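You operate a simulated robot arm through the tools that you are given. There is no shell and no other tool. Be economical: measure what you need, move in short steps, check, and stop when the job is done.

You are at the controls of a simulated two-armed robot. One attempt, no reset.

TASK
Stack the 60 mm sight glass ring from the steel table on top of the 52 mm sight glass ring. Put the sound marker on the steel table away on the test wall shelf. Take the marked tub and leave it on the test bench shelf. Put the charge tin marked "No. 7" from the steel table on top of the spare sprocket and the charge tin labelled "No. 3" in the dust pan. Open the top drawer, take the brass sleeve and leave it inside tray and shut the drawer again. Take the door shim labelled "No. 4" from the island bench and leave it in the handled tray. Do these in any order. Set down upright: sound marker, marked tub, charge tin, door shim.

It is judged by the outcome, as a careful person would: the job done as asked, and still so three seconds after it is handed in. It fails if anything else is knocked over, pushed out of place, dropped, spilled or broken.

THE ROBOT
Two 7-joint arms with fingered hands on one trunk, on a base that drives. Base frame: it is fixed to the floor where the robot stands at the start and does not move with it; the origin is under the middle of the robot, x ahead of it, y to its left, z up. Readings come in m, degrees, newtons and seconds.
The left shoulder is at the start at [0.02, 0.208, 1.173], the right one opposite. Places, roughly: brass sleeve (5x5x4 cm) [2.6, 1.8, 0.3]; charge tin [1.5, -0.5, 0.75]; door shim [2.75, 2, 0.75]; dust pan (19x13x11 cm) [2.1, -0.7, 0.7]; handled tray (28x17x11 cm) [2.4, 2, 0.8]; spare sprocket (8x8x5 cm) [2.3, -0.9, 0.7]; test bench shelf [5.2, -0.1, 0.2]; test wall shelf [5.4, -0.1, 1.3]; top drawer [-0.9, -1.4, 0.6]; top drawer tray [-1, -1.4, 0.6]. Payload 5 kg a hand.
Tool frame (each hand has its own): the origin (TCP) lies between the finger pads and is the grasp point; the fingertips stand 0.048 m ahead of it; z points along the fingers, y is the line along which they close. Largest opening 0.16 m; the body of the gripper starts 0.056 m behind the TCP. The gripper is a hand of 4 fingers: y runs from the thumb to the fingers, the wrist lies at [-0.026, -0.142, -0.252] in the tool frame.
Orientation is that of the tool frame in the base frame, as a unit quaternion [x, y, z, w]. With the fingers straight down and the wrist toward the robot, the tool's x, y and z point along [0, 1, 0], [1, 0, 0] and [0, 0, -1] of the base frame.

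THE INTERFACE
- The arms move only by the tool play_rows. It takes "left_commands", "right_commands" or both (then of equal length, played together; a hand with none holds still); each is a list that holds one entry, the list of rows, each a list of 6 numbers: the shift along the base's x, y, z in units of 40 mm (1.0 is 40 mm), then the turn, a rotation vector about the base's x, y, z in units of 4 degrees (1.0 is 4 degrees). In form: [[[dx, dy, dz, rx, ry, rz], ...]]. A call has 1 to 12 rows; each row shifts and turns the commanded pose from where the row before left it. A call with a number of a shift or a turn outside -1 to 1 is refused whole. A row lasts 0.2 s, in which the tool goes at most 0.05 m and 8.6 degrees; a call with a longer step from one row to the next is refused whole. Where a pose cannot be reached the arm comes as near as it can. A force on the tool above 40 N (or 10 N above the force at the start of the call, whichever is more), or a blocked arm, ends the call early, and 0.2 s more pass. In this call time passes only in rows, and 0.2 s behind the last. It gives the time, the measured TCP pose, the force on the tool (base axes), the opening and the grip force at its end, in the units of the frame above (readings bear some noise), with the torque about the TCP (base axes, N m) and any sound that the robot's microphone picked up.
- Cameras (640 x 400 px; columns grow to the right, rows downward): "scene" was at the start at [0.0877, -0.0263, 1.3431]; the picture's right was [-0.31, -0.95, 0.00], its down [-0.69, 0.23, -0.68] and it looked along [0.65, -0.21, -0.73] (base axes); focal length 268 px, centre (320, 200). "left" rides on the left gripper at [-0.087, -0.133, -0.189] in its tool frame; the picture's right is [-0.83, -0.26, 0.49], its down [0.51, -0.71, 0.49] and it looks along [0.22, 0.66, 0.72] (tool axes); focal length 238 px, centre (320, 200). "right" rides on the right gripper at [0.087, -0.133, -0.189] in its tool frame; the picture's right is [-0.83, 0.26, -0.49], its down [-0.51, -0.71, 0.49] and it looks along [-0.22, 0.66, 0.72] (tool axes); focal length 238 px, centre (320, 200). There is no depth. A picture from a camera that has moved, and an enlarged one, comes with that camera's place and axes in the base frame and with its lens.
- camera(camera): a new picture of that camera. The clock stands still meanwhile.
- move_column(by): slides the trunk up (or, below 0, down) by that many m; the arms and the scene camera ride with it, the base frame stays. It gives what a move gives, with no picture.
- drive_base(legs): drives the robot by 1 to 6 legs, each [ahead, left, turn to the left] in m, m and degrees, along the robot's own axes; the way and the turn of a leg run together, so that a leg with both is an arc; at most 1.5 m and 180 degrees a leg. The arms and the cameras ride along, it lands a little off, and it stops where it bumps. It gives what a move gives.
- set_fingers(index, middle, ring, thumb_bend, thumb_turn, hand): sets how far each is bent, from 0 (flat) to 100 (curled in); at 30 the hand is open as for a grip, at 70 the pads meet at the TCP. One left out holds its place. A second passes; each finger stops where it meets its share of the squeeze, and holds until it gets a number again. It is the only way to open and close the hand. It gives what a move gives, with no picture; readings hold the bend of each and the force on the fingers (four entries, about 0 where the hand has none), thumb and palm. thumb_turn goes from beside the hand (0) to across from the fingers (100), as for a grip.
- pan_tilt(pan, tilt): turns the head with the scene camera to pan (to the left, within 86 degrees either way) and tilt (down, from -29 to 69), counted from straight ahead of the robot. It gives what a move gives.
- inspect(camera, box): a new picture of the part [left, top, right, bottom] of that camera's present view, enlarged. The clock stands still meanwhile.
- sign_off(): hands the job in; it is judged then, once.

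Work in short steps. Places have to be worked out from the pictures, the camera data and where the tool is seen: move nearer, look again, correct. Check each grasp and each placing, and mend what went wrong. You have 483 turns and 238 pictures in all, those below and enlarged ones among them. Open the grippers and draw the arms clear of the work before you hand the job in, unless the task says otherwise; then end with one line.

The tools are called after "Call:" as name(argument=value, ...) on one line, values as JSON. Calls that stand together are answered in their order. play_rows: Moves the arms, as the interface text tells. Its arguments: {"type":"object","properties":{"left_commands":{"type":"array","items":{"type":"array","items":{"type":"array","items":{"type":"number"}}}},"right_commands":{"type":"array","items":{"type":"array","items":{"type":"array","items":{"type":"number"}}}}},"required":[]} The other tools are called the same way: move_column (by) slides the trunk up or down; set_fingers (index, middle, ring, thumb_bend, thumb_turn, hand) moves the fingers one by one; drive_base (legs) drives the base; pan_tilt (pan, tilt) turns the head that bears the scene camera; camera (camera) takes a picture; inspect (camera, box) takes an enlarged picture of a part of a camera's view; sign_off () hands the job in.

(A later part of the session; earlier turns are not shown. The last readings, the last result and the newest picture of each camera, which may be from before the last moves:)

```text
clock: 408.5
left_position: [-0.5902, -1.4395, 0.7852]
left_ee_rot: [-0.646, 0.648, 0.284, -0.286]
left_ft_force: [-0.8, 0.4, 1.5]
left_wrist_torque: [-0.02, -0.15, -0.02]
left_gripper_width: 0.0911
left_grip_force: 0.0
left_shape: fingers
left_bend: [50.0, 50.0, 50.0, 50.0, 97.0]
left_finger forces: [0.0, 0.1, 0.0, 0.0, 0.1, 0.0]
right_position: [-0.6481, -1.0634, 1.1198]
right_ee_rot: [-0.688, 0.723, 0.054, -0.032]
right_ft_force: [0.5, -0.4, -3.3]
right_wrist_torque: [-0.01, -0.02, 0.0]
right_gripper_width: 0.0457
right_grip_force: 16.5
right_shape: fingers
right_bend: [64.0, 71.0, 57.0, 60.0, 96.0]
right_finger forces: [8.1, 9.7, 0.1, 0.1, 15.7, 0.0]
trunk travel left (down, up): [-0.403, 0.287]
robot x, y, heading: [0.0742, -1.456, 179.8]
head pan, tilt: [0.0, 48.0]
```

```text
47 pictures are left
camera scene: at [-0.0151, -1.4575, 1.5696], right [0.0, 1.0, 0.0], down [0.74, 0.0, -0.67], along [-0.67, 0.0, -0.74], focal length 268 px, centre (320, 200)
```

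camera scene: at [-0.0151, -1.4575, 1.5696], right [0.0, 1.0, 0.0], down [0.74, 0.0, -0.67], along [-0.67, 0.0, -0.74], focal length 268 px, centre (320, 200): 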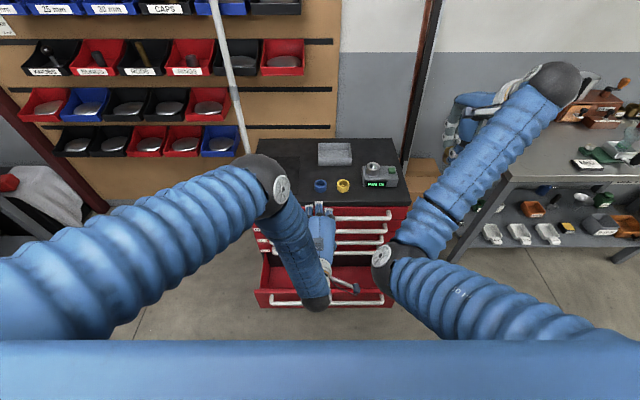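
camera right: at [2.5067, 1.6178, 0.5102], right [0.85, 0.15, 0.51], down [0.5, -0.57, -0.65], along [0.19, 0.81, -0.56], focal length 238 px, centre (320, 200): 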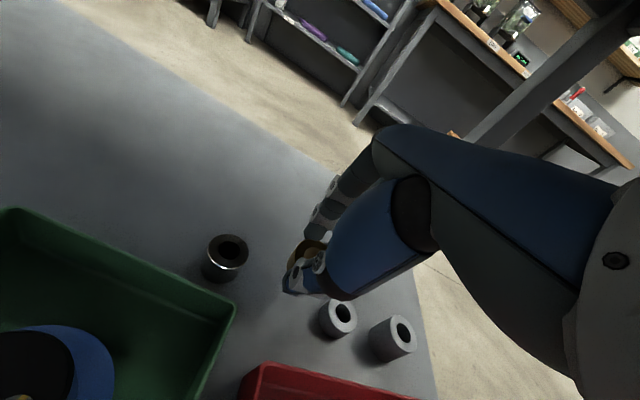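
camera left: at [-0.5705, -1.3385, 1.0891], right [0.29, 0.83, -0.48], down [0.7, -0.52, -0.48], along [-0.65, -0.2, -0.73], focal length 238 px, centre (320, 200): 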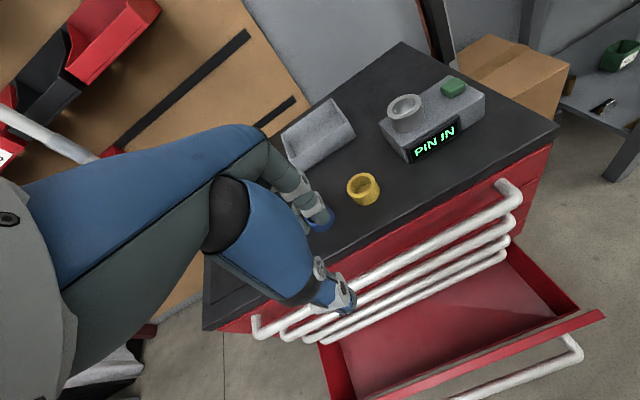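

Tilted 48°. Pre-shape fingers (fingers nearly closed, thumb open) and approach the bar along the finger direction.

Call:
set_fingers(hand="left", index=61, middle=61, ring=61, thumb_bend=45)

Call:
play_rows(left_commands=[[[-0.5, 0, -0.6, 0, 0, 0], [-0.5, 0, -0.6, 0, 0, 0], [-0.5, 0, -0.55, 0, 0, 0]]])

Call:
inspect(camera="scene", box=[250, 180, 410, 310])

Call:
inspect(camera="left", box=[180, 80, 480, 330])

```text
clock: 409.5
left_position: [-0.5903, -1.4381, 0.7869]
left_ee_rot: [-0.646, 0.649, 0.283, -0.284]
left_ft_force: [0.2, -0.6, 0.4]
left_wrist_torque: [0.0, 0.01, -0.01]
left_gripper_width: 0.0787
left_grip_force: 0.0
left_shape: fingers
left_bend: [61.0, 61.0, 61.0, 45.0, 97.0]
left_finger forces: [0.1, 0.1, 0.0, 0.0, 0.0, 0.1]
right_position: [-0.6475, -1.0636, 1.1207]
right_ee_rot: [-0.688, 0.723, 0.053, -0.033]
right_ft_force: [-1.1, 0.7, -2.8]
right_wrist_torque: [0.02, 0.0, -0.02]
right_gripper_width: 0.0459
right_grip_force: 16.6
right_shape: fingers
right_bend: [64.0, 71.0, 57.0, 60.0, 96.0]
right_finger forces: [8.2, 9.7, 0.0, 0.0, 15.6, 0.0]
trunk travel left (down, up): [-0.403, 0.287]
robot x, y, heading: [0.0744, -1.4612, 179.9]
head pan, tilt: [0.0, 48.0]
```

```text
clock: 410.3
left_position: [-0.6516, -1.4376, 0.7143]
left_ee_rot: [-0.646, 0.649, 0.283, -0.285]
left_ft_force: [-1.2, -0.3, -0.7]
left_wrist_torque: [0.0, -0.06, 0.02]
left_gripper_width: 0.079
left_grip_force: 0.0
left_shape: fingers
left_bend: [61.0, 61.0, 61.0, 45.0, 97.0]
left_finger forces: [0.0, 0.0, 0.0, 0.0, 0.1, 0.1]
right_position: [-0.6487, -1.0633, 1.119]
right_ee_rot: [-0.689, 0.722, 0.054, -0.032]
right_ft_force: [-1.1, 0.1, -2.9]
right_wrist_torque: [-0.03, -0.07, 0.0]
right_gripper_width: 0.0458
right_grip_force: 16.7
right_shape: fingers
right_bend: [64.0, 71.0, 57.0, 60.0, 96.0]
right_finger forces: [8.1, 9.7, 0.0, 0.0, 15.7, 0.0]
trunk travel left (down, up): [-0.403, 0.287]
robot x, y, heading: [0.0667, -1.4609, 179.7]
head pan, tilt: [0.0, 48.0]
```

```text
3.08 times, centred on (330, 245) of scene
camera zoom: at [-0.0157, -1.4578, 1.5695], right [0.0, 1.0, 0.0], down [0.74, 0.0, -0.67], along [-0.67, 0.0, -0.74], focal length 824 px, centre (289, 62)
```

zoom: 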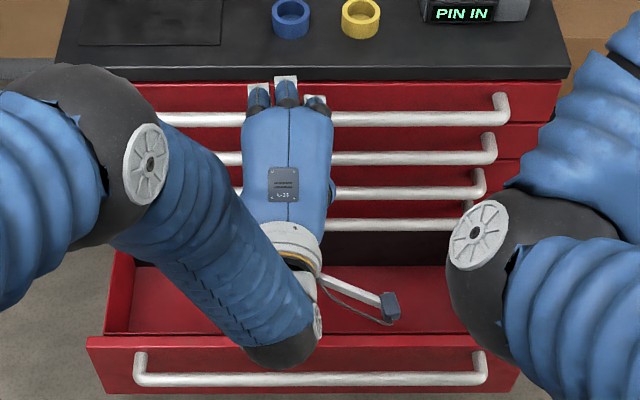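

```text
1.60 times, centred on (330, 205) of left
camera zoom: at [-0.4224, -1.3515, 0.7468], right [-0.18, 0.83, -0.52], down [0.12, -0.51, -0.85], along [-0.98, -0.21, -0.01], focal length 381 px, centre (304, 192)
```

zoom: 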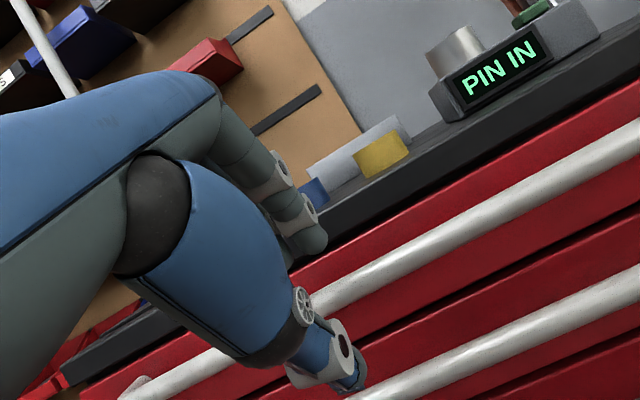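

The bar is nearer (-0.734, 0.650). Advance so it lies between thumb and fingers, then close.

Call:
play_rows(left_commands=[[[-0.5, 0, -0.36, 0, 0, 0], [-0.5, 0, -0.36, 0, 0, 0], [-0.45, 0, -0.33, 0, 0, 0]]])

Call:
inspect(camera="left", box=[220, 120, 420, 320])

```text
clock: 411.1
left_position: [-0.7061, -1.4375, 0.6762]
left_ee_rot: [-0.646, 0.649, 0.283, -0.286]
left_ft_force: [1.3, -0.6, 1.0]
left_wrist_torque: [-0.01, -0.26, 0.04]
left_gripper_width: 0.0793
left_grip_force: 0.9
left_shape: fingers
left_bend: [61.0, 62.0, 61.0, 45.0, 97.0]
left_finger forces: [0.0, 2.7, 0.0, 0.0, 0.0, 0.0]
right_position: [-0.6477, -1.0647, 1.1202]
right_ee_rot: [-0.689, 0.723, 0.053, -0.032]
right_ft_force: [0.2, -1.3, -2.6]
right_wrist_torque: [0.0, 0.01, -0.04]
right_gripper_width: 0.0455
right_grip_force: 17.2
right_shape: fingers
right_bend: [64.0, 71.0, 57.0, 60.0, 96.0]
right_finger forces: [8.2, 9.7, 0.0, 0.1, 15.7, 0.0]
trunk travel left (down, up): [-0.403, 0.287]
robot x, y, heading: [0.0744, -1.4523, 179.9]
head pan, tilt: [0.0, 48.0]
```

```text
2.00 times, centred on (320, 220) of left
camera zoom: at [-0.4781, -1.3515, 0.7065], right [-0.18, 0.83, -0.52], down [0.12, -0.51, -0.85], along [-0.98, -0.21, -0.01], focal length 477 px, centre (320, 160)
```

zoom: 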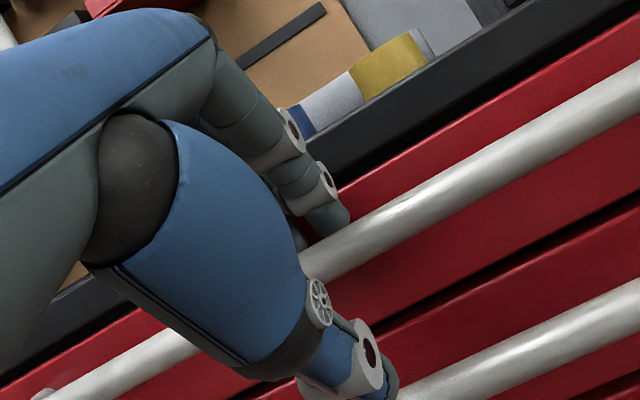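

Fingers above the bar, thumb below. Close.

Call:
set_fingers(hand="left", index=72, middle=72, ring=72, thumb_bend=74)

Call:
inspect(camera="left", box=[220, 120, 420, 320])

```text
clock: 412.1
left_position: [-0.7082, -1.4382, 0.6764]
left_ee_rot: [-0.646, 0.649, 0.283, -0.285]
left_ft_force: [-0.4, -1.8, 5.8]
left_wrist_torque: [-0.95, 1.01, 0.02]
left_gripper_width: 0.0212
left_grip_force: 26.3
left_shape: fingers
left_bend: [72.0, 72.0, 72.0, 66.0, 98.0]
left_finger forces: [4.1, 21.0, 7.3, 0.1, 20.3, 0.0]
right_position: [-0.6479, -1.0645, 1.1215]
right_ee_rot: [-0.689, 0.723, 0.053, -0.032]
right_ft_force: [0.6, -0.1, -2.3]
right_wrist_torque: [0.01, 0.0, 0.0]
right_gripper_width: 0.0458
right_grip_force: 16.8
right_shape: fingers
right_bend: [64.0, 71.0, 57.0, 60.0, 96.0]
right_finger forces: [8.1, 9.7, 0.0, 0.0, 15.7, 0.0]
trunk travel left (down, up): [-0.403, 0.287]
robot x, y, heading: [0.0757, -1.4557, 179.6]
head pan, tilt: [0.0, 48.0]
```

```text
2.00 times, centred on (320, 220) of left
camera zoom: at [-0.4782, -1.3517, 0.7066], right [-0.18, 0.83, -0.52], down [0.12, -0.51, -0.85], along [-0.98, -0.22, -0.01], focal length 477 px, centre (320, 160)
```

zoom: 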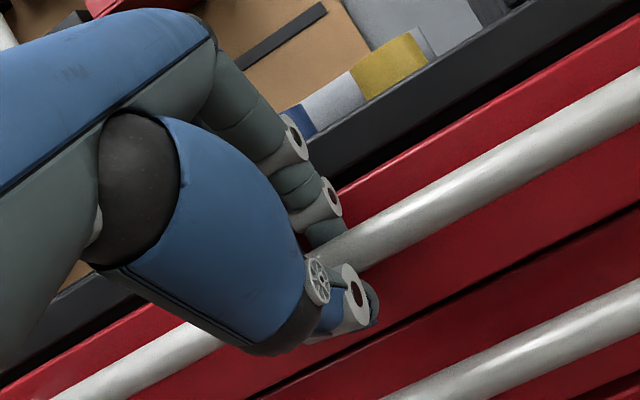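

Bar gripped (26 N). Pull the drawer out with the arm.

Call:
play_rows(left_commands=[[[0.4, 0, 0, 0, 0, 0], [0.6, 0, 0, 0, 0, 0], [0.7, 0, 0, 0, 0, 0], [0.7, 0, 0, 0, 0, 0]]])

Call:
camera(camera="scene")

```text
clock: 413.1
left_position: [-0.6113, -1.4382, 0.6761]
left_ee_rot: [-0.645, 0.65, 0.284, -0.284]
left_ft_force: [2.2, 7.5, 9.1]
left_wrist_torque: [-0.88, 1.15, -0.27]
left_gripper_width: 0.0204
left_grip_force: 30.6
left_shape: fingers
left_bend: [72.0, 72.0, 72.0, 66.0, 97.0]
left_finger forces: [4.2, 29.0, 7.6, 0.0, 20.2, 0.0]
right_position: [-0.6457, -1.0622, 1.1202]
right_ee_rot: [-0.687, 0.723, 0.055, -0.032]
right_ft_force: [-0.6, 0.0, -2.4]
right_wrist_torque: [-0.03, 0.07, 0.01]
right_gripper_width: 0.0457
right_grip_force: 17.0
right_shape: fingers
right_bend: [64.0, 71.0, 57.0, 60.0, 96.0]
right_finger forces: [8.1, 9.6, 0.0, 0.0, 15.7, 0.0]
trunk travel left (down, up): [-0.403, 0.287]
robot x, y, heading: [0.0732, -1.4601, 179.6]
head pan, tilt: [0.0, 48.0]
```

```text
42 pictures are left
camera scene: at [-0.0133, -1.4569, 1.5697], right [0.01, 1.0, 0.0], down [0.74, 0.0, -0.67], along [-0.67, 0.0, -0.74], focal length 268 px, centre (320, 200)
```

scene: 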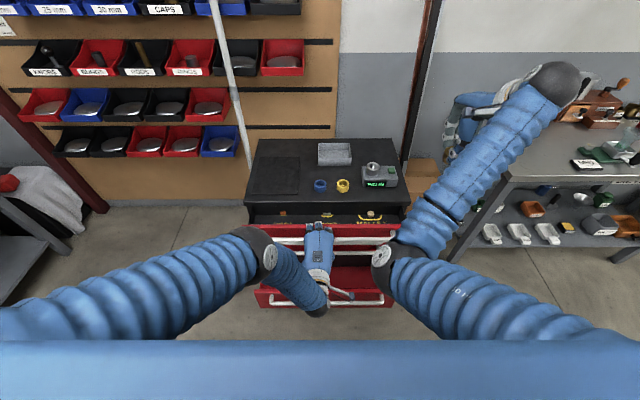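

The drawer is opening (10 cm). Keep pulling.

Call:
play_rows(left_commands=[[[0.7, 0, 0, 0, 0, 0], [0.7, 0, 0, 0, 0, 0], [0.7, 0, 0, 0, 0, 0], [0.7, 0, 0, 0, 0, 0], [0.7, 0, 0, 0, 0, 0]]])

Call:
inspect(camera="scene", box=[220, 130, 430, 310])

```text
clock: 414.3
left_position: [-0.4707, -1.439, 0.6761]
left_ee_rot: [-0.646, 0.649, 0.283, -0.284]
left_ft_force: [1.7, 5.2, 3.6]
left_wrist_torque: [-0.8, 0.94, -0.25]
left_gripper_width: 0.0203
left_grip_force: 29.1
left_shape: fingers
left_bend: [72.0, 72.0, 71.0, 66.0, 97.0]
left_finger forces: [3.8, 26.3, 6.8, 0.0, 21.8, 0.0]
right_position: [-0.6458, -1.0634, 1.121]
right_ee_rot: [-0.688, 0.723, 0.055, -0.033]
right_ft_force: [0.4, 0.3, -1.7]
right_wrist_torque: [0.0, 0.05, -0.03]
right_gripper_width: 0.0457
right_grip_force: 15.9
right_shape: fingers
right_bend: [64.0, 71.0, 57.0, 60.0, 96.0]
right_finger forces: [8.1, 9.7, 0.0, 0.0, 15.6, 0.1]
trunk travel left (down, up): [-0.403, 0.287]
robot x, y, heading: [0.0762, -1.4567, 179.6]
head pan, tilt: [0.0, 48.0]
```

```text
2.22 times, centred on (325, 220) of scene
camera zoom: at [-0.0136, -1.4572, 1.5697], right [0.0, 1.0, 0.0], down [0.74, 0.0, -0.67], along [-0.67, 0.0, -0.74], focal length 595 px, centre (309, 156)
```

zoom: 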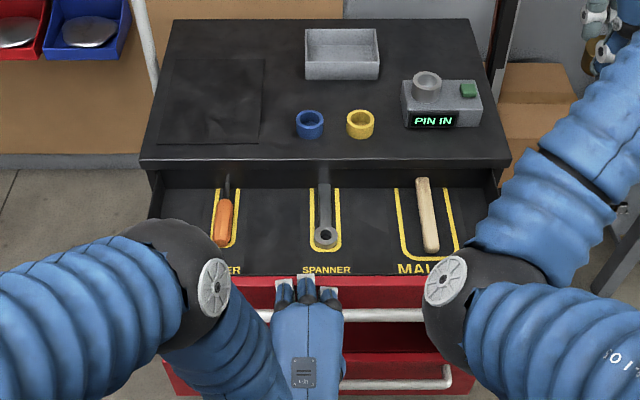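

Open 24 cm: tools visible, no tray yet. Pull a little further.

Call:
play_rows(left_commands=[[[0.7, 0, 0, 0, 0, 0], [0.7, 0, 0, 0, 0, 0], [0.6, 0, 0, 0, 0, 0]]])

Call:
inspect(camera="scene", box=[220, 130, 430, 310])

```text
clock: 415.1
left_position: [-0.3922, -1.4389, 0.6774]
left_ee_rot: [-0.647, 0.65, 0.282, -0.283]
left_ft_force: [0.0, 1.3, -7.1]
left_wrist_torque: [-0.72, 0.61, -0.14]
left_gripper_width: 0.0205
left_grip_force: 27.6
left_shape: fingers
left_bend: [72.0, 72.0, 71.0, 66.0, 97.0]
left_finger forces: [3.8, 21.8, 6.0, 0.0, 23.4, 0.1]
right_position: [-0.6464, -1.0641, 1.1199]
right_ee_rot: [-0.688, 0.723, 0.054, -0.033]
right_ft_force: [0.3, 0.0, -2.6]
right_wrist_torque: [-0.01, 0.1, 0.01]
right_gripper_width: 0.0457
right_grip_force: 16.8
right_shape: fingers
right_bend: [64.0, 71.0, 57.0, 60.0, 96.0]
right_finger forces: [8.1, 9.7, 0.0, 0.0, 15.7, 0.0]
trunk travel left (down, up): [-0.403, 0.287]
robot x, y, heading: [0.0741, -1.4565, 179.5]
head pan, tilt: [0.0, 48.0]
```

```text
2.22 times, centred on (325, 220) of scene
camera zoom: at [-0.0137, -1.4576, 1.5696], right [0.0, 1.0, 0.0], down [0.74, 0.0, -0.67], along [-0.67, 0.0, -0.74], focal length 595 px, centre (309, 156)
```

zoom: 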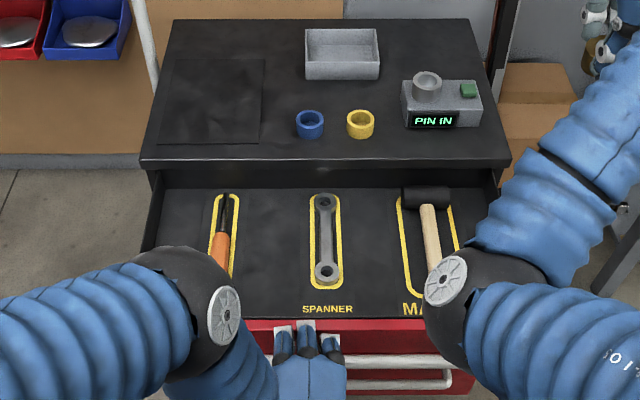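

Drawer is open 32 cm; its tool tray has free room between spanner and mallet (≈y −1.34). Release the handle and withdraw the left hand.

Call:
set_fingers(hand="left", index=60, middle=60, ring=60, thumb_bend=42)

Call:
play_rows(left_commands=[[[0.4, 0, 0.36, 0, 0, 0], [0.6, 0, 0.54, 0, 0, 0], [0.6, 0, 0.6, 0, 0, 0], [0.3, -0.6, 0.6, 0, 0, 0], [0, -0.9, 0.5, 0, 0, 0], [0, -0.9, 0.3, 0, 0, 0], [0, -0.9, 0.3, 0, 0, 0], [0, -0.9, 0.3, 0, 0, 0], [0, -0.9, 0, 0, 0, 0]]])

Call:
camera(camera="scene")

```text
clock: 416.1
left_position: [-0.3934, -1.4376, 0.6764]
left_ee_rot: [-0.647, 0.649, 0.283, -0.285]
left_ft_force: [-0.7, 0.2, -0.2]
left_wrist_torque: [0.06, -0.02, -0.04]
left_gripper_width: 0.0863
left_grip_force: 0.1
left_shape: fingers
left_bend: [60.0, 60.0, 60.0, 42.0, 97.0]
left_finger forces: [0.0, 0.0, 0.1, 0.0, 0.0, 0.0]
right_position: [-0.6474, -1.0627, 1.1197]
right_ee_rot: [-0.688, 0.723, 0.053, -0.032]
right_ft_force: [-0.7, -0.3, -3.4]
right_wrist_torque: [0.01, 0.0, -0.01]
right_gripper_width: 0.0458
right_grip_force: 17.3
right_shape: fingers
right_bend: [64.0, 71.0, 57.0, 60.0, 96.0]
right_finger forces: [8.2, 9.7, 0.0, 0.0, 15.6, 0.0]
trunk travel left (down, up): [-0.403, 0.287]
robot x, y, heading: [0.0724, -1.4588, 179.3]
head pan, tilt: [0.0, 48.0]
```

```text
clock: 418.1
left_position: [-0.3997, -1.635, 0.7581]
left_ee_rot: [-0.647, 0.649, 0.283, -0.284]
left_ft_force: [0.4, -1.3, -0.3]
left_wrist_torque: [0.02, 0.02, -0.04]
left_gripper_width: 0.087
left_grip_force: 0.0
left_shape: fingers
left_bend: [60.0, 60.0, 60.0, 42.0, 98.0]
left_finger forces: [0.0, 0.0, 0.1, 0.0, 0.1, 0.0]
left hand out of reach, approached as far as the arm can: row 2, 3, 4, 5, 6, 7, 8
right_position: [-0.648, -1.0647, 1.1205]
right_ee_rot: [-0.688, 0.723, 0.054, -0.032]
right_ft_force: [-0.3, -0.8, -3.4]
right_wrist_torque: [0.09, -0.01, -0.03]
right_gripper_width: 0.0457
right_grip_force: 16.8
right_shape: fingers
right_bend: [64.0, 71.0, 57.0, 60.0, 96.0]
right_finger forces: [8.1, 9.7, 0.0, 0.0, 15.6, 0.0]
trunk travel left (down, up): [-0.403, 0.287]
robot x, y, heading: [0.0773, -1.4561, 179.4]
head pan, tilt: [0.0, 48.0]
```

```text
39 pictures are left
camera scene: at [-0.0149, -1.4586, 1.5696], right [0.0, 1.0, 0.0], down [0.74, 0.0, -0.67], along [-0.67, 0.0, -0.74], focal length 268 px, centre (320, 200)
```

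scene: 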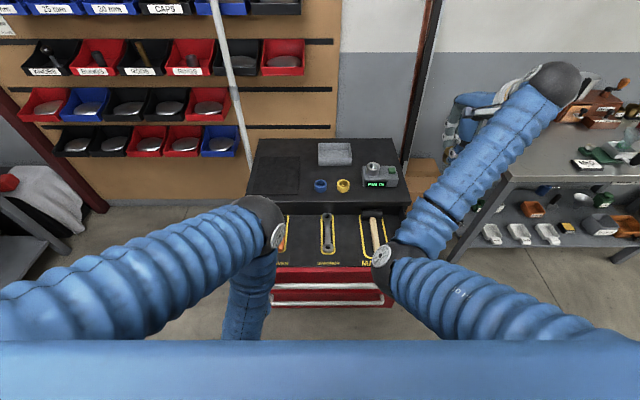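

Back the base 0.12 for room, then bring the right hand (sleeve) over the tray spot.

Call:
drive_base(legs=[[-0.12, 0, 0]])

Call:
play_rows(right_commands=[[[-0.2, -0.8, 0, 0, 0, 0], [-0.2, -0.8, 0, 0, 0, 0], [-0.2, -0.8, 0, 0, 0, 0], [-0.2, -0.8, 0, 0, 0, 0], [-0.2, -0.8, 0, 0, 0, 0], [-0.2, -0.8, 0, 0, 0, 0], [-0.2, -0.8, -0.3, 0, 0, 0], [0, -0.8, -0.5, 0, 0, 0], [0, -0.4, -0.8, 0, 0, 0], [0, 0, -0.9, 0, 0, 0], [0, 0, -0.9, 0, 0, 0]]])

Call:
camera(camera="scene")

```text
clock: 419.3
left_position: [-0.2768, -1.6376, 0.7606]
left_ee_rot: [0.648, -0.647, -0.283, 0.286]
left_ft_force: [0.5, 0.3, -0.1]
left_wrist_torque: [0.0, 0.05, -0.02]
left_gripper_width: 0.0869
left_grip_force: 0.0
left_shape: fingers
left_bend: [60.0, 60.0, 60.0, 42.0, 98.0]
left_finger forces: [0.1, 0.0, 0.1, 0.0, 0.0, 0.1]
right_position: [-0.5274, -1.0695, 1.1203]
right_ee_rot: [-0.69, 0.721, 0.055, -0.032]
right_ft_force: [1.7, 0.4, -1.8]
right_wrist_torque: [0.0, 0.14, -0.03]
right_gripper_width: 0.0458
right_grip_force: 16.5
right_shape: fingers
right_bend: [64.0, 71.0, 57.0, 60.0, 96.0]
right_finger forces: [8.2, 9.8, 0.0, 0.1, 15.7, 0.0]
trunk travel left (down, up): [-0.403, 0.287]
robot x, y, heading: [0.1956, -1.456, -179.7]
head pan, tilt: [0.0, 48.0]
```

```text
clock: 421.9
left_position: [-0.2786, -1.6375, 0.7583]
left_ee_rot: [0.648, -0.647, -0.282, 0.286]
left_ft_force: [0.8, 0.2, 1.1]
left_wrist_torque: [-0.01, 0.04, -0.02]
left_gripper_width: 0.0871
left_grip_force: 0.1
left_shape: fingers
left_bend: [60.0, 60.0, 60.0, 42.0, 98.0]
left_finger forces: [0.0, 0.1, 0.0, 0.0, 0.0, 0.1]
right_position: [-0.6833, -1.1357, 1.0045]
right_ee_rot: [-0.681, 0.728, 0.071, -0.038]
right_ft_force: [-0.1, -0.2, -3.8]
right_wrist_torque: [0.04, 0.02, -0.03]
right_gripper_width: 0.0458
right_grip_force: 16.4
right_shape: fingers
right_bend: [64.0, 71.0, 57.0, 60.0, 96.0]
right_finger forces: [8.0, 9.7, 0.0, 0.0, 15.5, 0.1]
right hand out of reach, approached as far as the arm can: row 2, 3, 4, 5, 6, 7, 8, 9
trunk travel left (down, up): [-0.403, 0.287]
robot x, y, heading: [0.1983, -1.456, -180.0]
head pan, tilt: [0.0, 48.0]
stopped in row 11 (right hand): the arm was blocked; the commanded pose is now the measured one
```

```text
38 pictures are left
camera scene: at [0.1064, -1.4583, 1.5697], right [0.0, 1.0, 0.0], down [0.74, 0.0, -0.67], along [-0.67, 0.0, -0.74], focal length 268 px, centre (320, 200)
```

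scene: 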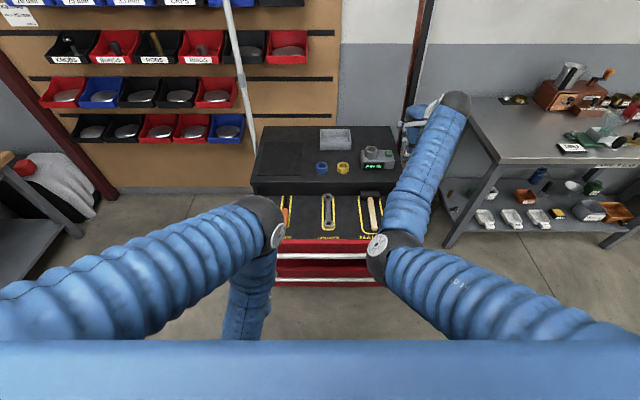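

The arm's elbow-down pose limits sideways motion; use the base (strafe 0.2, back 0.08) and lower with the trunk instead.

Call:
drive_base(legs=[[-0.08, 0.2, 0]])

Call:
camera(camera="right")

```text
clock: 423.6
left_position: [-0.1975, -1.8397, 0.759]
left_ee_rot: [0.648, -0.647, -0.282, 0.285]
left_ft_force: [0.8, -0.2, 0.8]
left_wrist_torque: [0.05, 0.05, -0.1]
left_gripper_width: 0.087
left_grip_force: 0.0
left_shape: fingers
left_bend: [60.0, 60.0, 60.0, 42.0, 98.0]
left_finger forces: [0.0, 0.0, 0.1, 0.0, 0.0, 0.1]
right_position: [-0.6031, -1.3374, 1.0028]
right_ee_rot: [-0.68, 0.729, 0.071, -0.037]
right_ft_force: [0.1, -1.3, -2.9]
right_wrist_torque: [0.12, -0.03, -0.06]
right_gripper_width: 0.0453
right_grip_force: 16.4
right_shape: fingers
right_bend: [64.0, 71.0, 57.0, 60.0, 96.0]
right_finger forces: [7.9, 9.6, 0.0, 0.0, 15.5, 0.0]
trunk travel left (down, up): [-0.403, 0.287]
robot x, y, heading: [0.2762, -1.6618, -179.8]
head pan, tilt: [0.0, 48.0]
```

```text
37 pictures are left
camera right: at [-0.4501, -1.4427, 1.1655], right [-0.12, 0.82, 0.56], down [0.66, 0.49, -0.57], along [-0.74, 0.3, -0.6], focal length 238 px, centre (320, 200)
```

right: 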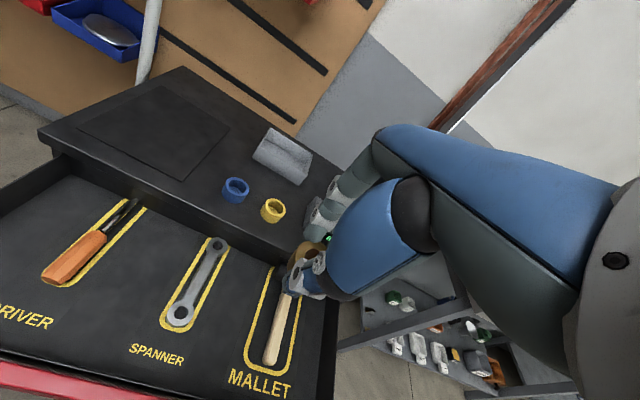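

Position good (between spanner and mallet). Lower with the trunk 0.25.

Call:
move_column(by=-0.25)

Call:
inspect(camera="right", box=[180, 140, 400, 360])

Call:
inspect(camera="scene", box=[230, 90, 450, 290])

```text
clock: 426.2
left_position: [-0.1988, -1.8388, 0.5089]
left_ee_rot: [-0.648, 0.648, 0.283, -0.285]
left_ft_force: [-0.3, 0.0, 0.1]
left_wrist_torque: [0.0, 0.0, 0.03]
left_gripper_width: 0.0872
left_grip_force: 0.0
left_shape: fingers
left_bend: [60.0, 60.0, 60.0, 42.0, 98.0]
left_finger forces: [0.0, 0.0, 0.0, 0.0, 0.0, 0.1]
right_position: [-0.6023, -1.3367, 0.7538]
right_ee_rot: [-0.68, 0.729, 0.072, -0.037]
right_ft_force: [0.5, -1.1, -3.3]
right_wrist_torque: [-0.01, 0.0, -0.01]
right_gripper_width: 0.0454
right_grip_force: 15.8
right_shape: fingers
right_bend: [64.0, 71.0, 57.0, 60.0, 96.0]
right_finger forces: [8.0, 9.9, 0.0, 0.0, 15.5, 0.0]
trunk travel left (down, up): [-0.153, 0.537]
robot x, y, heading: [0.2703, -1.6567, -180.1]
head pan, tilt: [0.0, 48.0]
```

```text
1.82 times, centred on (290, 250) of right
camera zoom: at [-0.4504, -1.4408, 0.9154], right [-0.12, 0.82, 0.56], down [0.66, 0.48, -0.57], along [-0.74, 0.3, -0.6], focal length 433 px, centre (374, 109)
```

zoom: 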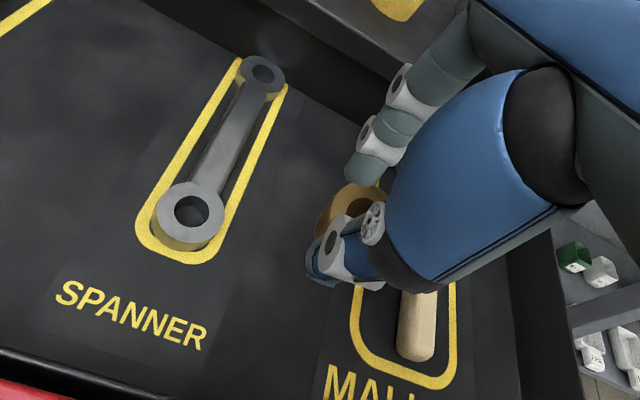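

```text
2.00 times, centred on (340, 190) of scene
camera zoom: at [0.1854, -1.6603, 1.3198], right [0.0, 1.0, 0.0], down [0.74, 0.0, -0.67], along [-0.67, 0.0, -0.74], focal length 535 px, centre (280, 220)
```

zoom: 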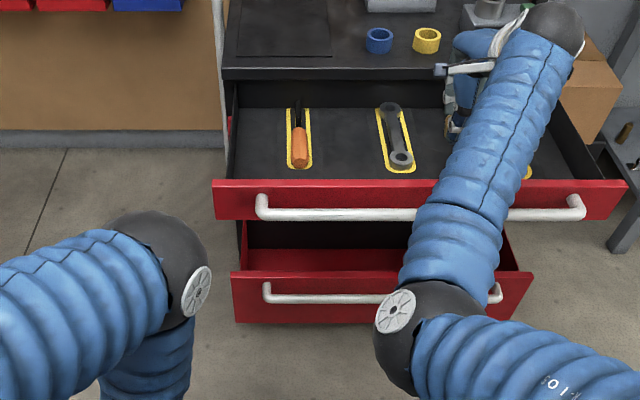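

Sleeve is over free foam. Lower the trunk 3 cm, then in 8 mm steps, watching the force.

Call:
move_column(by=-0.03)

Call:
move_column(by=-0.01)

```text
clock: 426.9
left_position: [-0.2, -1.8391, 0.4794]
left_ee_rot: [0.648, -0.647, -0.283, 0.286]
left_ft_force: [0.5, 0.1, 0.8]
left_wrist_torque: [0.02, 0.02, -0.05]
left_gripper_width: 0.0869
left_grip_force: 0.1
left_shape: fingers
left_bend: [60.0, 60.0, 60.0, 42.0, 98.0]
left_finger forces: [0.1, 0.1, 0.0, 0.1, 0.1, 0.1]
right_position: [-0.6024, -1.3371, 0.7245]
right_ee_rot: [-0.68, 0.728, 0.071, -0.037]
right_ft_force: [0.3, -0.9, -2.2]
right_wrist_torque: [-0.02, 0.0, 0.0]
right_gripper_width: 0.0455
right_grip_force: 16.8
right_shape: fingers
right_bend: [64.0, 71.0, 57.0, 60.0, 96.0]
right_finger forces: [8.0, 9.8, 0.0, 0.0, 15.5, 0.1]
trunk travel left (down, up): [-0.123, 0.567]
robot x, y, heading: [0.2694, -1.6607, -179.9]
head pan, tilt: [0.0, 48.0]
```

```text
clock: 427.5
left_position: [-0.1987, -1.839, 0.4688]
left_ee_rot: [0.648, -0.648, -0.283, 0.285]
left_ft_force: [-1.0, -1.0, 0.4]
left_wrist_torque: [0.02, 0.03, -0.01]
left_gripper_width: 0.087
left_grip_force: 0.0
left_shape: fingers
left_bend: [60.0, 60.0, 60.0, 42.0, 98.0]
left_finger forces: [0.1, 0.0, 0.0, 0.0, 0.0, 0.1]
right_position: [-0.604, -1.3368, 0.7139]
right_ee_rot: [-0.681, 0.728, 0.071, -0.037]
right_ft_force: [0.9, 0.4, -2.1]
right_wrist_torque: [0.01, 0.02, 0.0]
right_gripper_width: 0.0456
right_grip_force: 16.6
right_shape: fingers
right_bend: [64.0, 71.0, 57.0, 60.0, 96.0]
right_finger forces: [8.0, 9.8, 0.0, 0.1, 15.5, 0.0]
trunk travel left (down, up): [-0.113, 0.577]
robot x, y, heading: [0.2728, -1.6618, -179.9]
head pan, tilt: [0.0, 48.0]
```

Call:
inspect(camera="right", box=[200, 160, 400, 340])

Call:
move_column(by=-0.01)

```text
2.22 times, centred on (300, 250) of right
camera zoom: at [-0.4502, -1.4408, 0.8754], right [-0.12, 0.82, 0.56], down [0.66, 0.48, -0.57], along [-0.74, 0.3, -0.6], focal length 530 px, centre (364, 89)
```

zoom: 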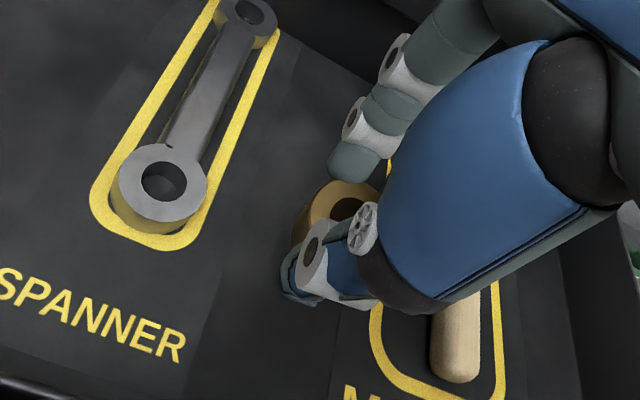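

```text
clock: 428.1
left_position: [-0.1993, -1.8389, 0.459]
left_ee_rot: [0.648, -0.648, -0.282, 0.285]
left_ft_force: [0.3, 0.4, 0.0]
left_wrist_torque: [0.04, 0.0, -0.01]
left_gripper_width: 0.087
left_grip_force: 0.1
left_shape: fingers
left_bend: [60.0, 60.0, 60.0, 42.0, 98.0]
left_finger forces: [0.1, 0.0, 0.0, 0.1, 0.0, 0.0]
right_position: [-0.6043, -1.3365, 0.7041]
right_ee_rot: [-0.68, 0.728, 0.071, -0.037]
right_ft_force: [-0.1, 0.4, -1.8]
right_wrist_torque: [-0.01, 0.01, 0.01]
right_gripper_width: 0.0459
right_grip_force: 16.8
right_shape: fingers
right_bend: [64.0, 71.0, 57.0, 60.0, 96.0]
right_finger forces: [7.9, 9.8, 0.1, 0.0, 15.5, 0.1]
trunk travel left (down, up): [-0.103, 0.587]
robot x, y, heading: [0.272, -1.6569, -179.8]
head pan, tilt: [0.0, 48.0]
```

Call:
move_column(by=-0.008)

Call:
move_column(by=-0.008)

```text
clock: 428.7
left_position: [-0.1982, -1.8392, 0.4502]
left_ee_rot: [0.648, -0.648, -0.282, 0.285]
left_ft_force: [0.6, 0.7, 0.0]
left_wrist_torque: [0.0, 0.0, 0.0]
left_gripper_width: 0.0871
left_grip_force: 0.1
left_shape: fingers
left_bend: [60.0, 60.0, 60.0, 42.0, 98.0]
left_finger forces: [0.0, 0.0, 0.0, 0.1, 0.0, 0.0]
right_position: [-0.6021, -1.3355, 0.6946]
right_ee_rot: [-0.681, 0.728, 0.072, -0.038]
right_ft_force: [-0.1, -0.2, -3.1]
right_wrist_torque: [0.0, -0.01, 0.01]
right_gripper_width: 0.0454
right_grip_force: 16.7
right_shape: fingers
right_bend: [64.0, 71.0, 57.0, 60.0, 96.0]
right_finger forces: [8.0, 9.9, 0.1, 0.1, 15.4, 0.1]
trunk travel left (down, up): [-0.095, 0.595]
robot x, y, heading: [0.275, -1.6561, -180.0]
head pan, tilt: [0.0, 48.0]
```

```text
clock: 429.2
left_position: [-0.1994, -1.8384, 0.4436]
left_ee_rot: [-0.647, 0.648, 0.283, -0.285]
left_ft_force: [0.2, -1.0, 0.2]
left_wrist_torque: [0.01, -0.02, 0.0]
left_gripper_width: 0.087
left_grip_force: 0.0
left_shape: fingers
left_bend: [60.0, 60.0, 60.0, 42.0, 98.0]
left_finger forces: [0.0, 0.0, 0.0, 0.1, 0.1, 0.1]
right_position: [-0.6033, -1.3347, 0.6865]
right_ee_rot: [-0.68, 0.729, 0.072, -0.037]
right_ft_force: [0.3, -1.0, -3.2]
right_wrist_torque: [0.03, 0.0, 0.02]
right_gripper_width: 0.0453
right_grip_force: 16.5
right_shape: fingers
right_bend: [64.0, 71.0, 57.0, 60.0, 96.0]
right_finger forces: [8.0, 9.8, 0.0, 0.0, 15.5, 0.0]
trunk travel left (down, up): [-0.087, 0.603]
robot x, y, heading: [0.2702, -1.6595, -180.0]
head pan, tilt: [0.0, 48.0]
```

Call:
inspect(camera="right", box=[200, 160, 400, 340])

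Call:
inspect(camera="scene", box=[300, 100, 460, 290])

```text
2.22 times, centred on (300, 250) of right
camera zoom: at [-0.4503, -1.4408, 0.8493], right [-0.12, 0.82, 0.56], down [0.66, 0.48, -0.57], along [-0.74, 0.3, -0.6], focal length 530 px, centre (364, 89)
```

zoom: 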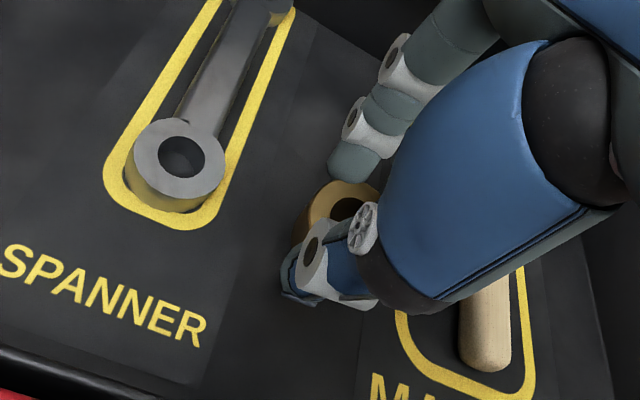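

```text
2.11 times, centred on (380, 195) of scene
camera zoom: at [0.1855, -1.6604, 1.2537], right [0.0, 1.0, 0.0], down [0.74, 0.0, -0.67], along [-0.67, 0.0, -0.74], focal length 564 px, centre (194, 210)
```

zoom: 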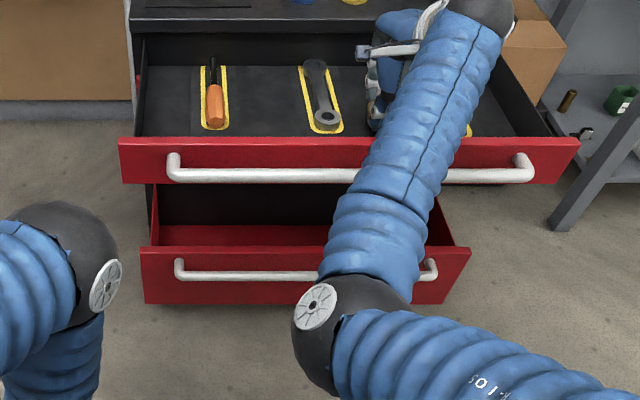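

Foam is ≈1 cm below the sleeve. Continue lowering.

Call:
move_column(by=-0.006)

Call:
move_column(by=-0.004)

Call:
move_column(by=-0.004)

```text
clock: 429.8
left_position: [-0.1988, -1.8383, 0.4366]
left_ee_rot: [0.648, -0.647, -0.282, 0.286]
left_ft_force: [-0.6, -0.8, -0.4]
left_wrist_torque: [0.03, -0.01, 0.0]
left_gripper_width: 0.0869
left_grip_force: 0.1
left_shape: fingers
left_bend: [60.0, 60.0, 60.0, 42.0, 98.0]
left_finger forces: [0.0, 0.0, 0.0, 0.0, 0.0, 0.1]
right_position: [-0.6043, -1.336, 0.6827]
right_ee_rot: [-0.68, 0.729, 0.071, -0.038]
right_ft_force: [0.5, 1.5, 0.4]
right_wrist_torque: [-0.01, -0.04, 0.02]
right_gripper_width: 0.0452
right_grip_force: 17.1
right_shape: fingers
right_bend: [64.0, 71.0, 57.0, 61.0, 96.0]
right_finger forces: [8.4, 10.1, 0.0, 0.1, 15.5, 0.0]
trunk travel left (down, up): [-0.081, 0.609]
robot x, y, heading: [0.2748, -1.6621, -180.2]
head pan, tilt: [0.0, 48.0]
```

```text
clock: 430.3
left_position: [-0.199, -1.8389, 0.4326]
left_ee_rot: [0.648, -0.648, -0.282, 0.285]
left_ft_force: [-0.4, -0.2, 0.0]
left_wrist_torque: [0.0, -0.02, -0.02]
left_gripper_width: 0.087
left_grip_force: 0.0
left_shape: fingers
left_bend: [60.0, 60.0, 60.0, 42.0, 98.0]
left_finger forces: [0.0, 0.0, 0.1, 0.0, 0.0, 0.0]
right_position: [-0.6037, -1.335, 0.6808]
right_ee_rot: [-0.68, 0.728, 0.073, -0.038]
right_ft_force: [0.6, 4.2, 14.0]
right_wrist_torque: [0.06, -0.05, -0.01]
right_gripper_width: 0.0451
right_grip_force: 18.9
right_shape: fingers
right_bend: [64.0, 71.0, 57.0, 61.0, 96.0]
right_finger forces: [9.9, 12.8, 0.0, 0.0, 15.5, 0.0]
trunk travel left (down, up): [-0.077, 0.613]
robot x, y, heading: [0.2761, -1.6554, -180.3]
head pan, tilt: [0.0, 48.0]
```

```text
clock: 430.8
left_position: [-0.1982, -1.8396, 0.4295]
left_ee_rot: [0.648, -0.647, -0.282, 0.286]
left_ft_force: [0.0, 0.0, 0.4]
left_wrist_torque: [0.0, 0.01, -0.04]
left_gripper_width: 0.0869
left_grip_force: 0.0
left_shape: fingers
left_bend: [60.0, 60.0, 60.0, 42.0, 98.0]
left_finger forces: [0.1, 0.0, 0.0, 0.0, 0.0, 0.0]
right_position: [-0.602, -1.3377, 0.6737]
right_ee_rot: [-0.681, 0.728, 0.07, -0.038]
right_ft_force: [-1.3, 1.6, 11.0]
right_wrist_torque: [-0.16, -0.17, -0.03]
right_gripper_width: 0.0431
right_grip_force: 20.3
right_shape: fingers
right_bend: [64.0, 67.0, 57.0, 62.0, 96.0]
right_finger forces: [9.8, 14.1, 0.0, 0.0, 17.3, 0.0]
trunk travel left (down, up): [-0.073, 0.617]
robot x, y, heading: [0.2716, -1.6604, -180.1]
head pan, tilt: [0.0, 48.0]
```

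Contact with the foam. Release: open and raise the trunk.

Call:
set_fingers(hand="right", index=54, middle=56, ring=52, thumb_bend=52)

Call:
move_column(by=0.1)

Call:
inspect(camera="right", box=[180, 140, 400, 360])

```text
clock: 431.8
left_position: [-0.2, -1.8389, 0.4281]
left_ee_rot: [0.648, -0.647, -0.282, 0.285]
left_ft_force: [-0.1, -0.2, -0.8]
left_wrist_torque: [-0.01, 0.04, -0.01]
left_gripper_width: 0.0871
left_grip_force: 0.0
left_shape: fingers
left_bend: [60.0, 60.0, 60.0, 42.0, 98.0]
left_finger forces: [0.0, 0.1, 0.0, 0.0, 0.1, 0.0]
right_position: [-0.6022, -1.3357, 0.6729]
right_ee_rot: [-0.681, 0.728, 0.071, -0.037]
right_ft_force: [0.2, -0.2, -0.8]
right_wrist_torque: [-0.01, 0.0, 0.03]
right_gripper_width: 0.0787
right_grip_force: 0.1
right_shape: fingers
right_bend: [54.0, 56.0, 52.0, 52.0, 97.0]
right_finger forces: [0.0, 0.0, 0.0, 0.0, 0.1, 0.0]
trunk travel left (down, up): [-0.073, 0.617]
robot x, y, heading: [0.2705, -1.6601, -179.9]
head pan, tilt: [0.0, 48.0]
```

```text
clock: 433.2
left_position: [-0.1979, -1.8405, 0.5281]
left_ee_rot: [-0.647, 0.648, 0.283, -0.285]
left_ft_force: [-0.2, 0.5, 0.1]
left_wrist_torque: [0.01, 0.02, -0.04]
left_gripper_width: 0.0868
left_grip_force: 0.0
left_shape: fingers
left_bend: [60.0, 60.0, 60.0, 42.0, 98.0]
left_finger forces: [0.0, 0.0, 0.0, 0.1, 0.0, 0.1]
right_position: [-0.603, -1.336, 0.7721]
right_ee_rot: [-0.68, 0.729, 0.071, -0.036]
right_ft_force: [-0.7, 0.0, 0.1]
right_wrist_torque: [-0.03, 0.0, -0.01]
right_gripper_width: 0.079
right_grip_force: 0.1
right_shape: fingers
right_bend: [54.0, 56.0, 52.0, 52.0, 97.0]
right_finger forces: [0.0, 0.1, 0.0, 0.1, 0.1, 0.0]
trunk travel left (down, up): [-0.173, 0.517]
robot x, y, heading: [0.274, -1.6546, -179.9]
head pan, tilt: [0.0, 48.0]
```

```text
1.82 times, centred on (290, 250) of right
camera zoom: at [-0.4505, -1.4407, 0.9346], right [-0.12, 0.82, 0.56], down [0.66, 0.48, -0.57], along [-0.74, 0.3, -0.6], focal length 433 px, centre (374, 109)
```

zoom: 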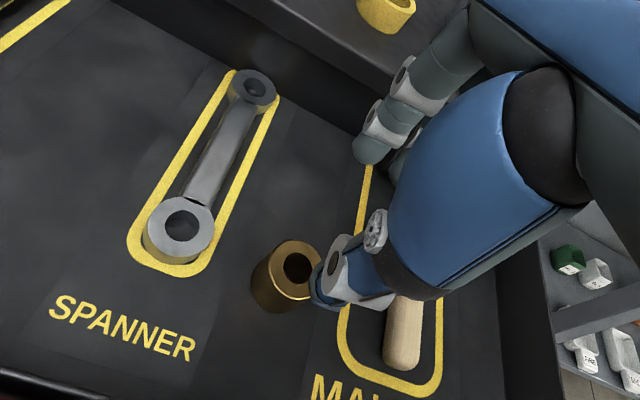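

Sleeve stands in the tray. Raise the trunk 0.23, strafe right 0.2 and return the left hand to the handle.

Call:
move_column(by=0.23)

Call:
drive_base(legs=[[0, -0.2, 0]])

Call:
play_rows(left_commands=[[[-0.4, 0.9, 0.1, 0, 0, 0], [-0.4, 0.9, 0, 0, 0, 0], [-0.4, 0.9, 0, 0, 0, 0], [-0.4, 0.9, 0, 0, 0, 0], [-0.4, 0.9, 0, 0, 0, 0]]])

Call:
inspect(camera="scene", box=[220, 110, 450, 300])

```text
clock: 435.6
left_position: [-0.198, -1.8403, 0.7583]
left_ee_rot: [0.648, -0.648, -0.282, 0.285]
left_ft_force: [-0.6, 1.0, 0.4]
left_wrist_torque: [0.02, 0.01, -0.01]
left_gripper_width: 0.087
left_grip_force: 0.1
left_shape: fingers
left_bend: [60.0, 60.0, 60.0, 42.0, 98.0]
left_finger forces: [0.1, 0.0, 0.1, 0.0, 0.0, 0.1]
right_position: [-0.6029, -1.3367, 1.0032]
right_ee_rot: [-0.681, 0.728, 0.07, -0.037]
right_ft_force: [-0.4, -0.3, -0.5]
right_wrist_torque: [0.02, -0.04, -0.05]
right_gripper_width: 0.0785
right_grip_force: 0.1
right_shape: fingers
right_bend: [54.0, 56.0, 52.0, 52.0, 97.0]
right_finger forces: [0.1, 0.0, 0.0, 0.0, 0.1, 0.1]
trunk travel left (down, up): [-0.403, 0.287]
robot x, y, heading: [0.2777, -1.6589, -180.0]
head pan, tilt: [0.0, 48.0]
```

```text
clock: 437.2
left_position: [-0.1997, -1.6374, 0.7592]
left_ee_rot: [-0.647, 0.648, 0.282, -0.286]
left_ft_force: [-0.2, 1.7, -0.4]
left_wrist_torque: [-0.06, -0.04, 0.09]
left_gripper_width: 0.087
left_grip_force: 0.0
left_shape: fingers
left_bend: [60.0, 60.0, 60.0, 42.0, 98.0]
left_finger forces: [0.1, 0.1, 0.0, 0.0, 0.1, 0.1]
right_position: [-0.6038, -1.1342, 1.002]
right_ee_rot: [-0.68, 0.729, 0.07, -0.037]
right_ft_force: [-0.5, 1.0, 0.1]
right_wrist_torque: [-0.16, 0.04, 0.02]
right_gripper_width: 0.0791
right_grip_force: 0.2
right_shape: fingers
right_bend: [54.0, 56.0, 52.0, 52.0, 97.0]
right_finger forces: [0.1, 0.0, 0.0, 0.0, 0.1, 0.0]
trunk travel left (down, up): [-0.403, 0.287]
robot x, y, heading: [0.2741, -1.4578, 180.0]
head pan, tilt: [0.0, 48.0]
```

```text
clock: 438.4
left_position: [-0.2806, -1.459, 0.763]
left_ee_rot: [-0.648, 0.648, 0.281, -0.285]
left_ft_force: [0.7, 0.3, -0.6]
left_wrist_torque: [-0.02, 0.0, 0.01]
left_gripper_width: 0.087
left_grip_force: 0.0
left_shape: fingers
left_bend: [60.0, 60.0, 60.0, 42.0, 97.0]
left_finger forces: [0.0, 0.0, 0.1, 0.0, 0.0, 0.0]
right_position: [-0.6028, -1.1327, 1.0035]
right_ee_rot: [-0.68, 0.729, 0.071, -0.037]
right_ft_force: [-0.1, 0.1, -0.4]
right_wrist_torque: [-0.06, 0.02, 0.01]
right_gripper_width: 0.0789
right_grip_force: 0.1
right_shape: fingers
right_bend: [54.0, 56.0, 52.0, 52.0, 97.0]
right_finger forces: [0.0, 0.1, 0.0, 0.1, 0.1, 0.0]
trunk travel left (down, up): [-0.403, 0.287]
robot x, y, heading: [0.2717, -1.4626, 180.1]
head pan, tilt: [0.0, 48.0]
```

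```text
2.11 times, centred on (335, 205) of scene
camera zoom: at [0.1852, -1.4593, 1.5696], right [0.0, 1.0, 0.0], down [0.74, 0.0, -0.67], along [-0.67, 0.0, -0.74], focal length 564 px, centre (288, 190)
```

zoom: 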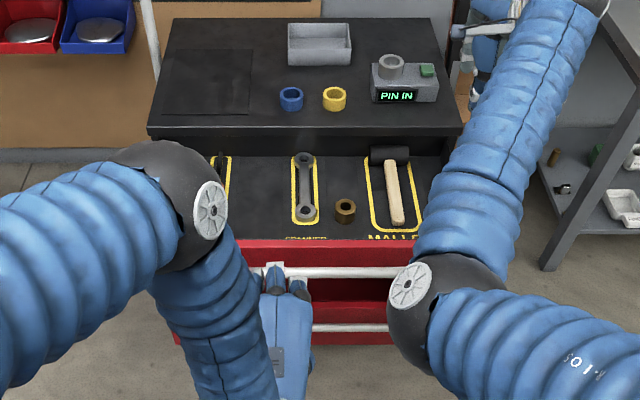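

Approach the handle again along the finger direction.

Call:
play_rows(left_commands=[[[-0.6, 0, -0.4, 0, 0, 0], [-0.6, 0, -0.4, 0, 0, 0], [-0.6, 0, -0.4, 0, 0, 0], [-0.5, 0, -0.4, 0, 0, 0], [-0.4, 0, -0.35, 0, 0, 0], [-0.3, 0, -0.22, 0, 0, 0]]])

Call:
inspect(camera="left", box=[220, 120, 420, 320])

```text
clock: 439.8
left_position: [-0.3994, -1.4603, 0.6759]
left_ee_rot: [-0.648, 0.648, 0.282, -0.285]
left_ft_force: [-0.9, -0.8, 0.8]
left_wrist_torque: [-0.03, 0.0, 0.0]
left_gripper_width: 0.0871
left_grip_force: 0.1
left_shape: fingers
left_bend: [60.0, 60.0, 60.0, 42.0, 97.0]
left_finger forces: [0.0, 0.0, 0.0, 0.1, 0.0, 0.0]
right_position: [-0.6024, -1.134, 1.0028]
right_ee_rot: [-0.679, 0.73, 0.071, -0.038]
right_ft_force: [-0.9, 0.1, -0.4]
right_wrist_torque: [0.01, -0.01, 0.01]
right_gripper_width: 0.0788
right_grip_force: 0.0
right_shape: fingers
right_bend: [54.0, 56.0, 52.0, 52.0, 97.0]
right_finger forces: [0.0, 0.1, 0.1, 0.0, 0.0, 0.0]
trunk travel left (down, up): [-0.403, 0.287]
robot x, y, heading: [0.2754, -1.4545, 180.3]
head pan, tilt: [0.0, 48.0]
```

```text
2.00 times, centred on (320, 220) of left
camera zoom: at [-0.1709, -1.3723, 0.707], right [-0.18, 0.83, -0.52], down [0.12, -0.51, -0.85], along [-0.98, -0.22, -0.01], focal length 477 px, centre (320, 160)
```

zoom: 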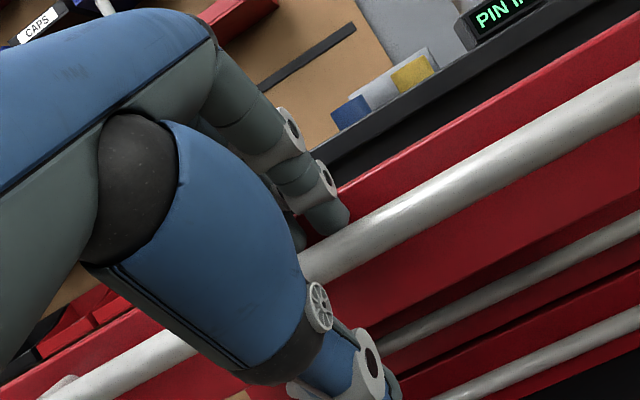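

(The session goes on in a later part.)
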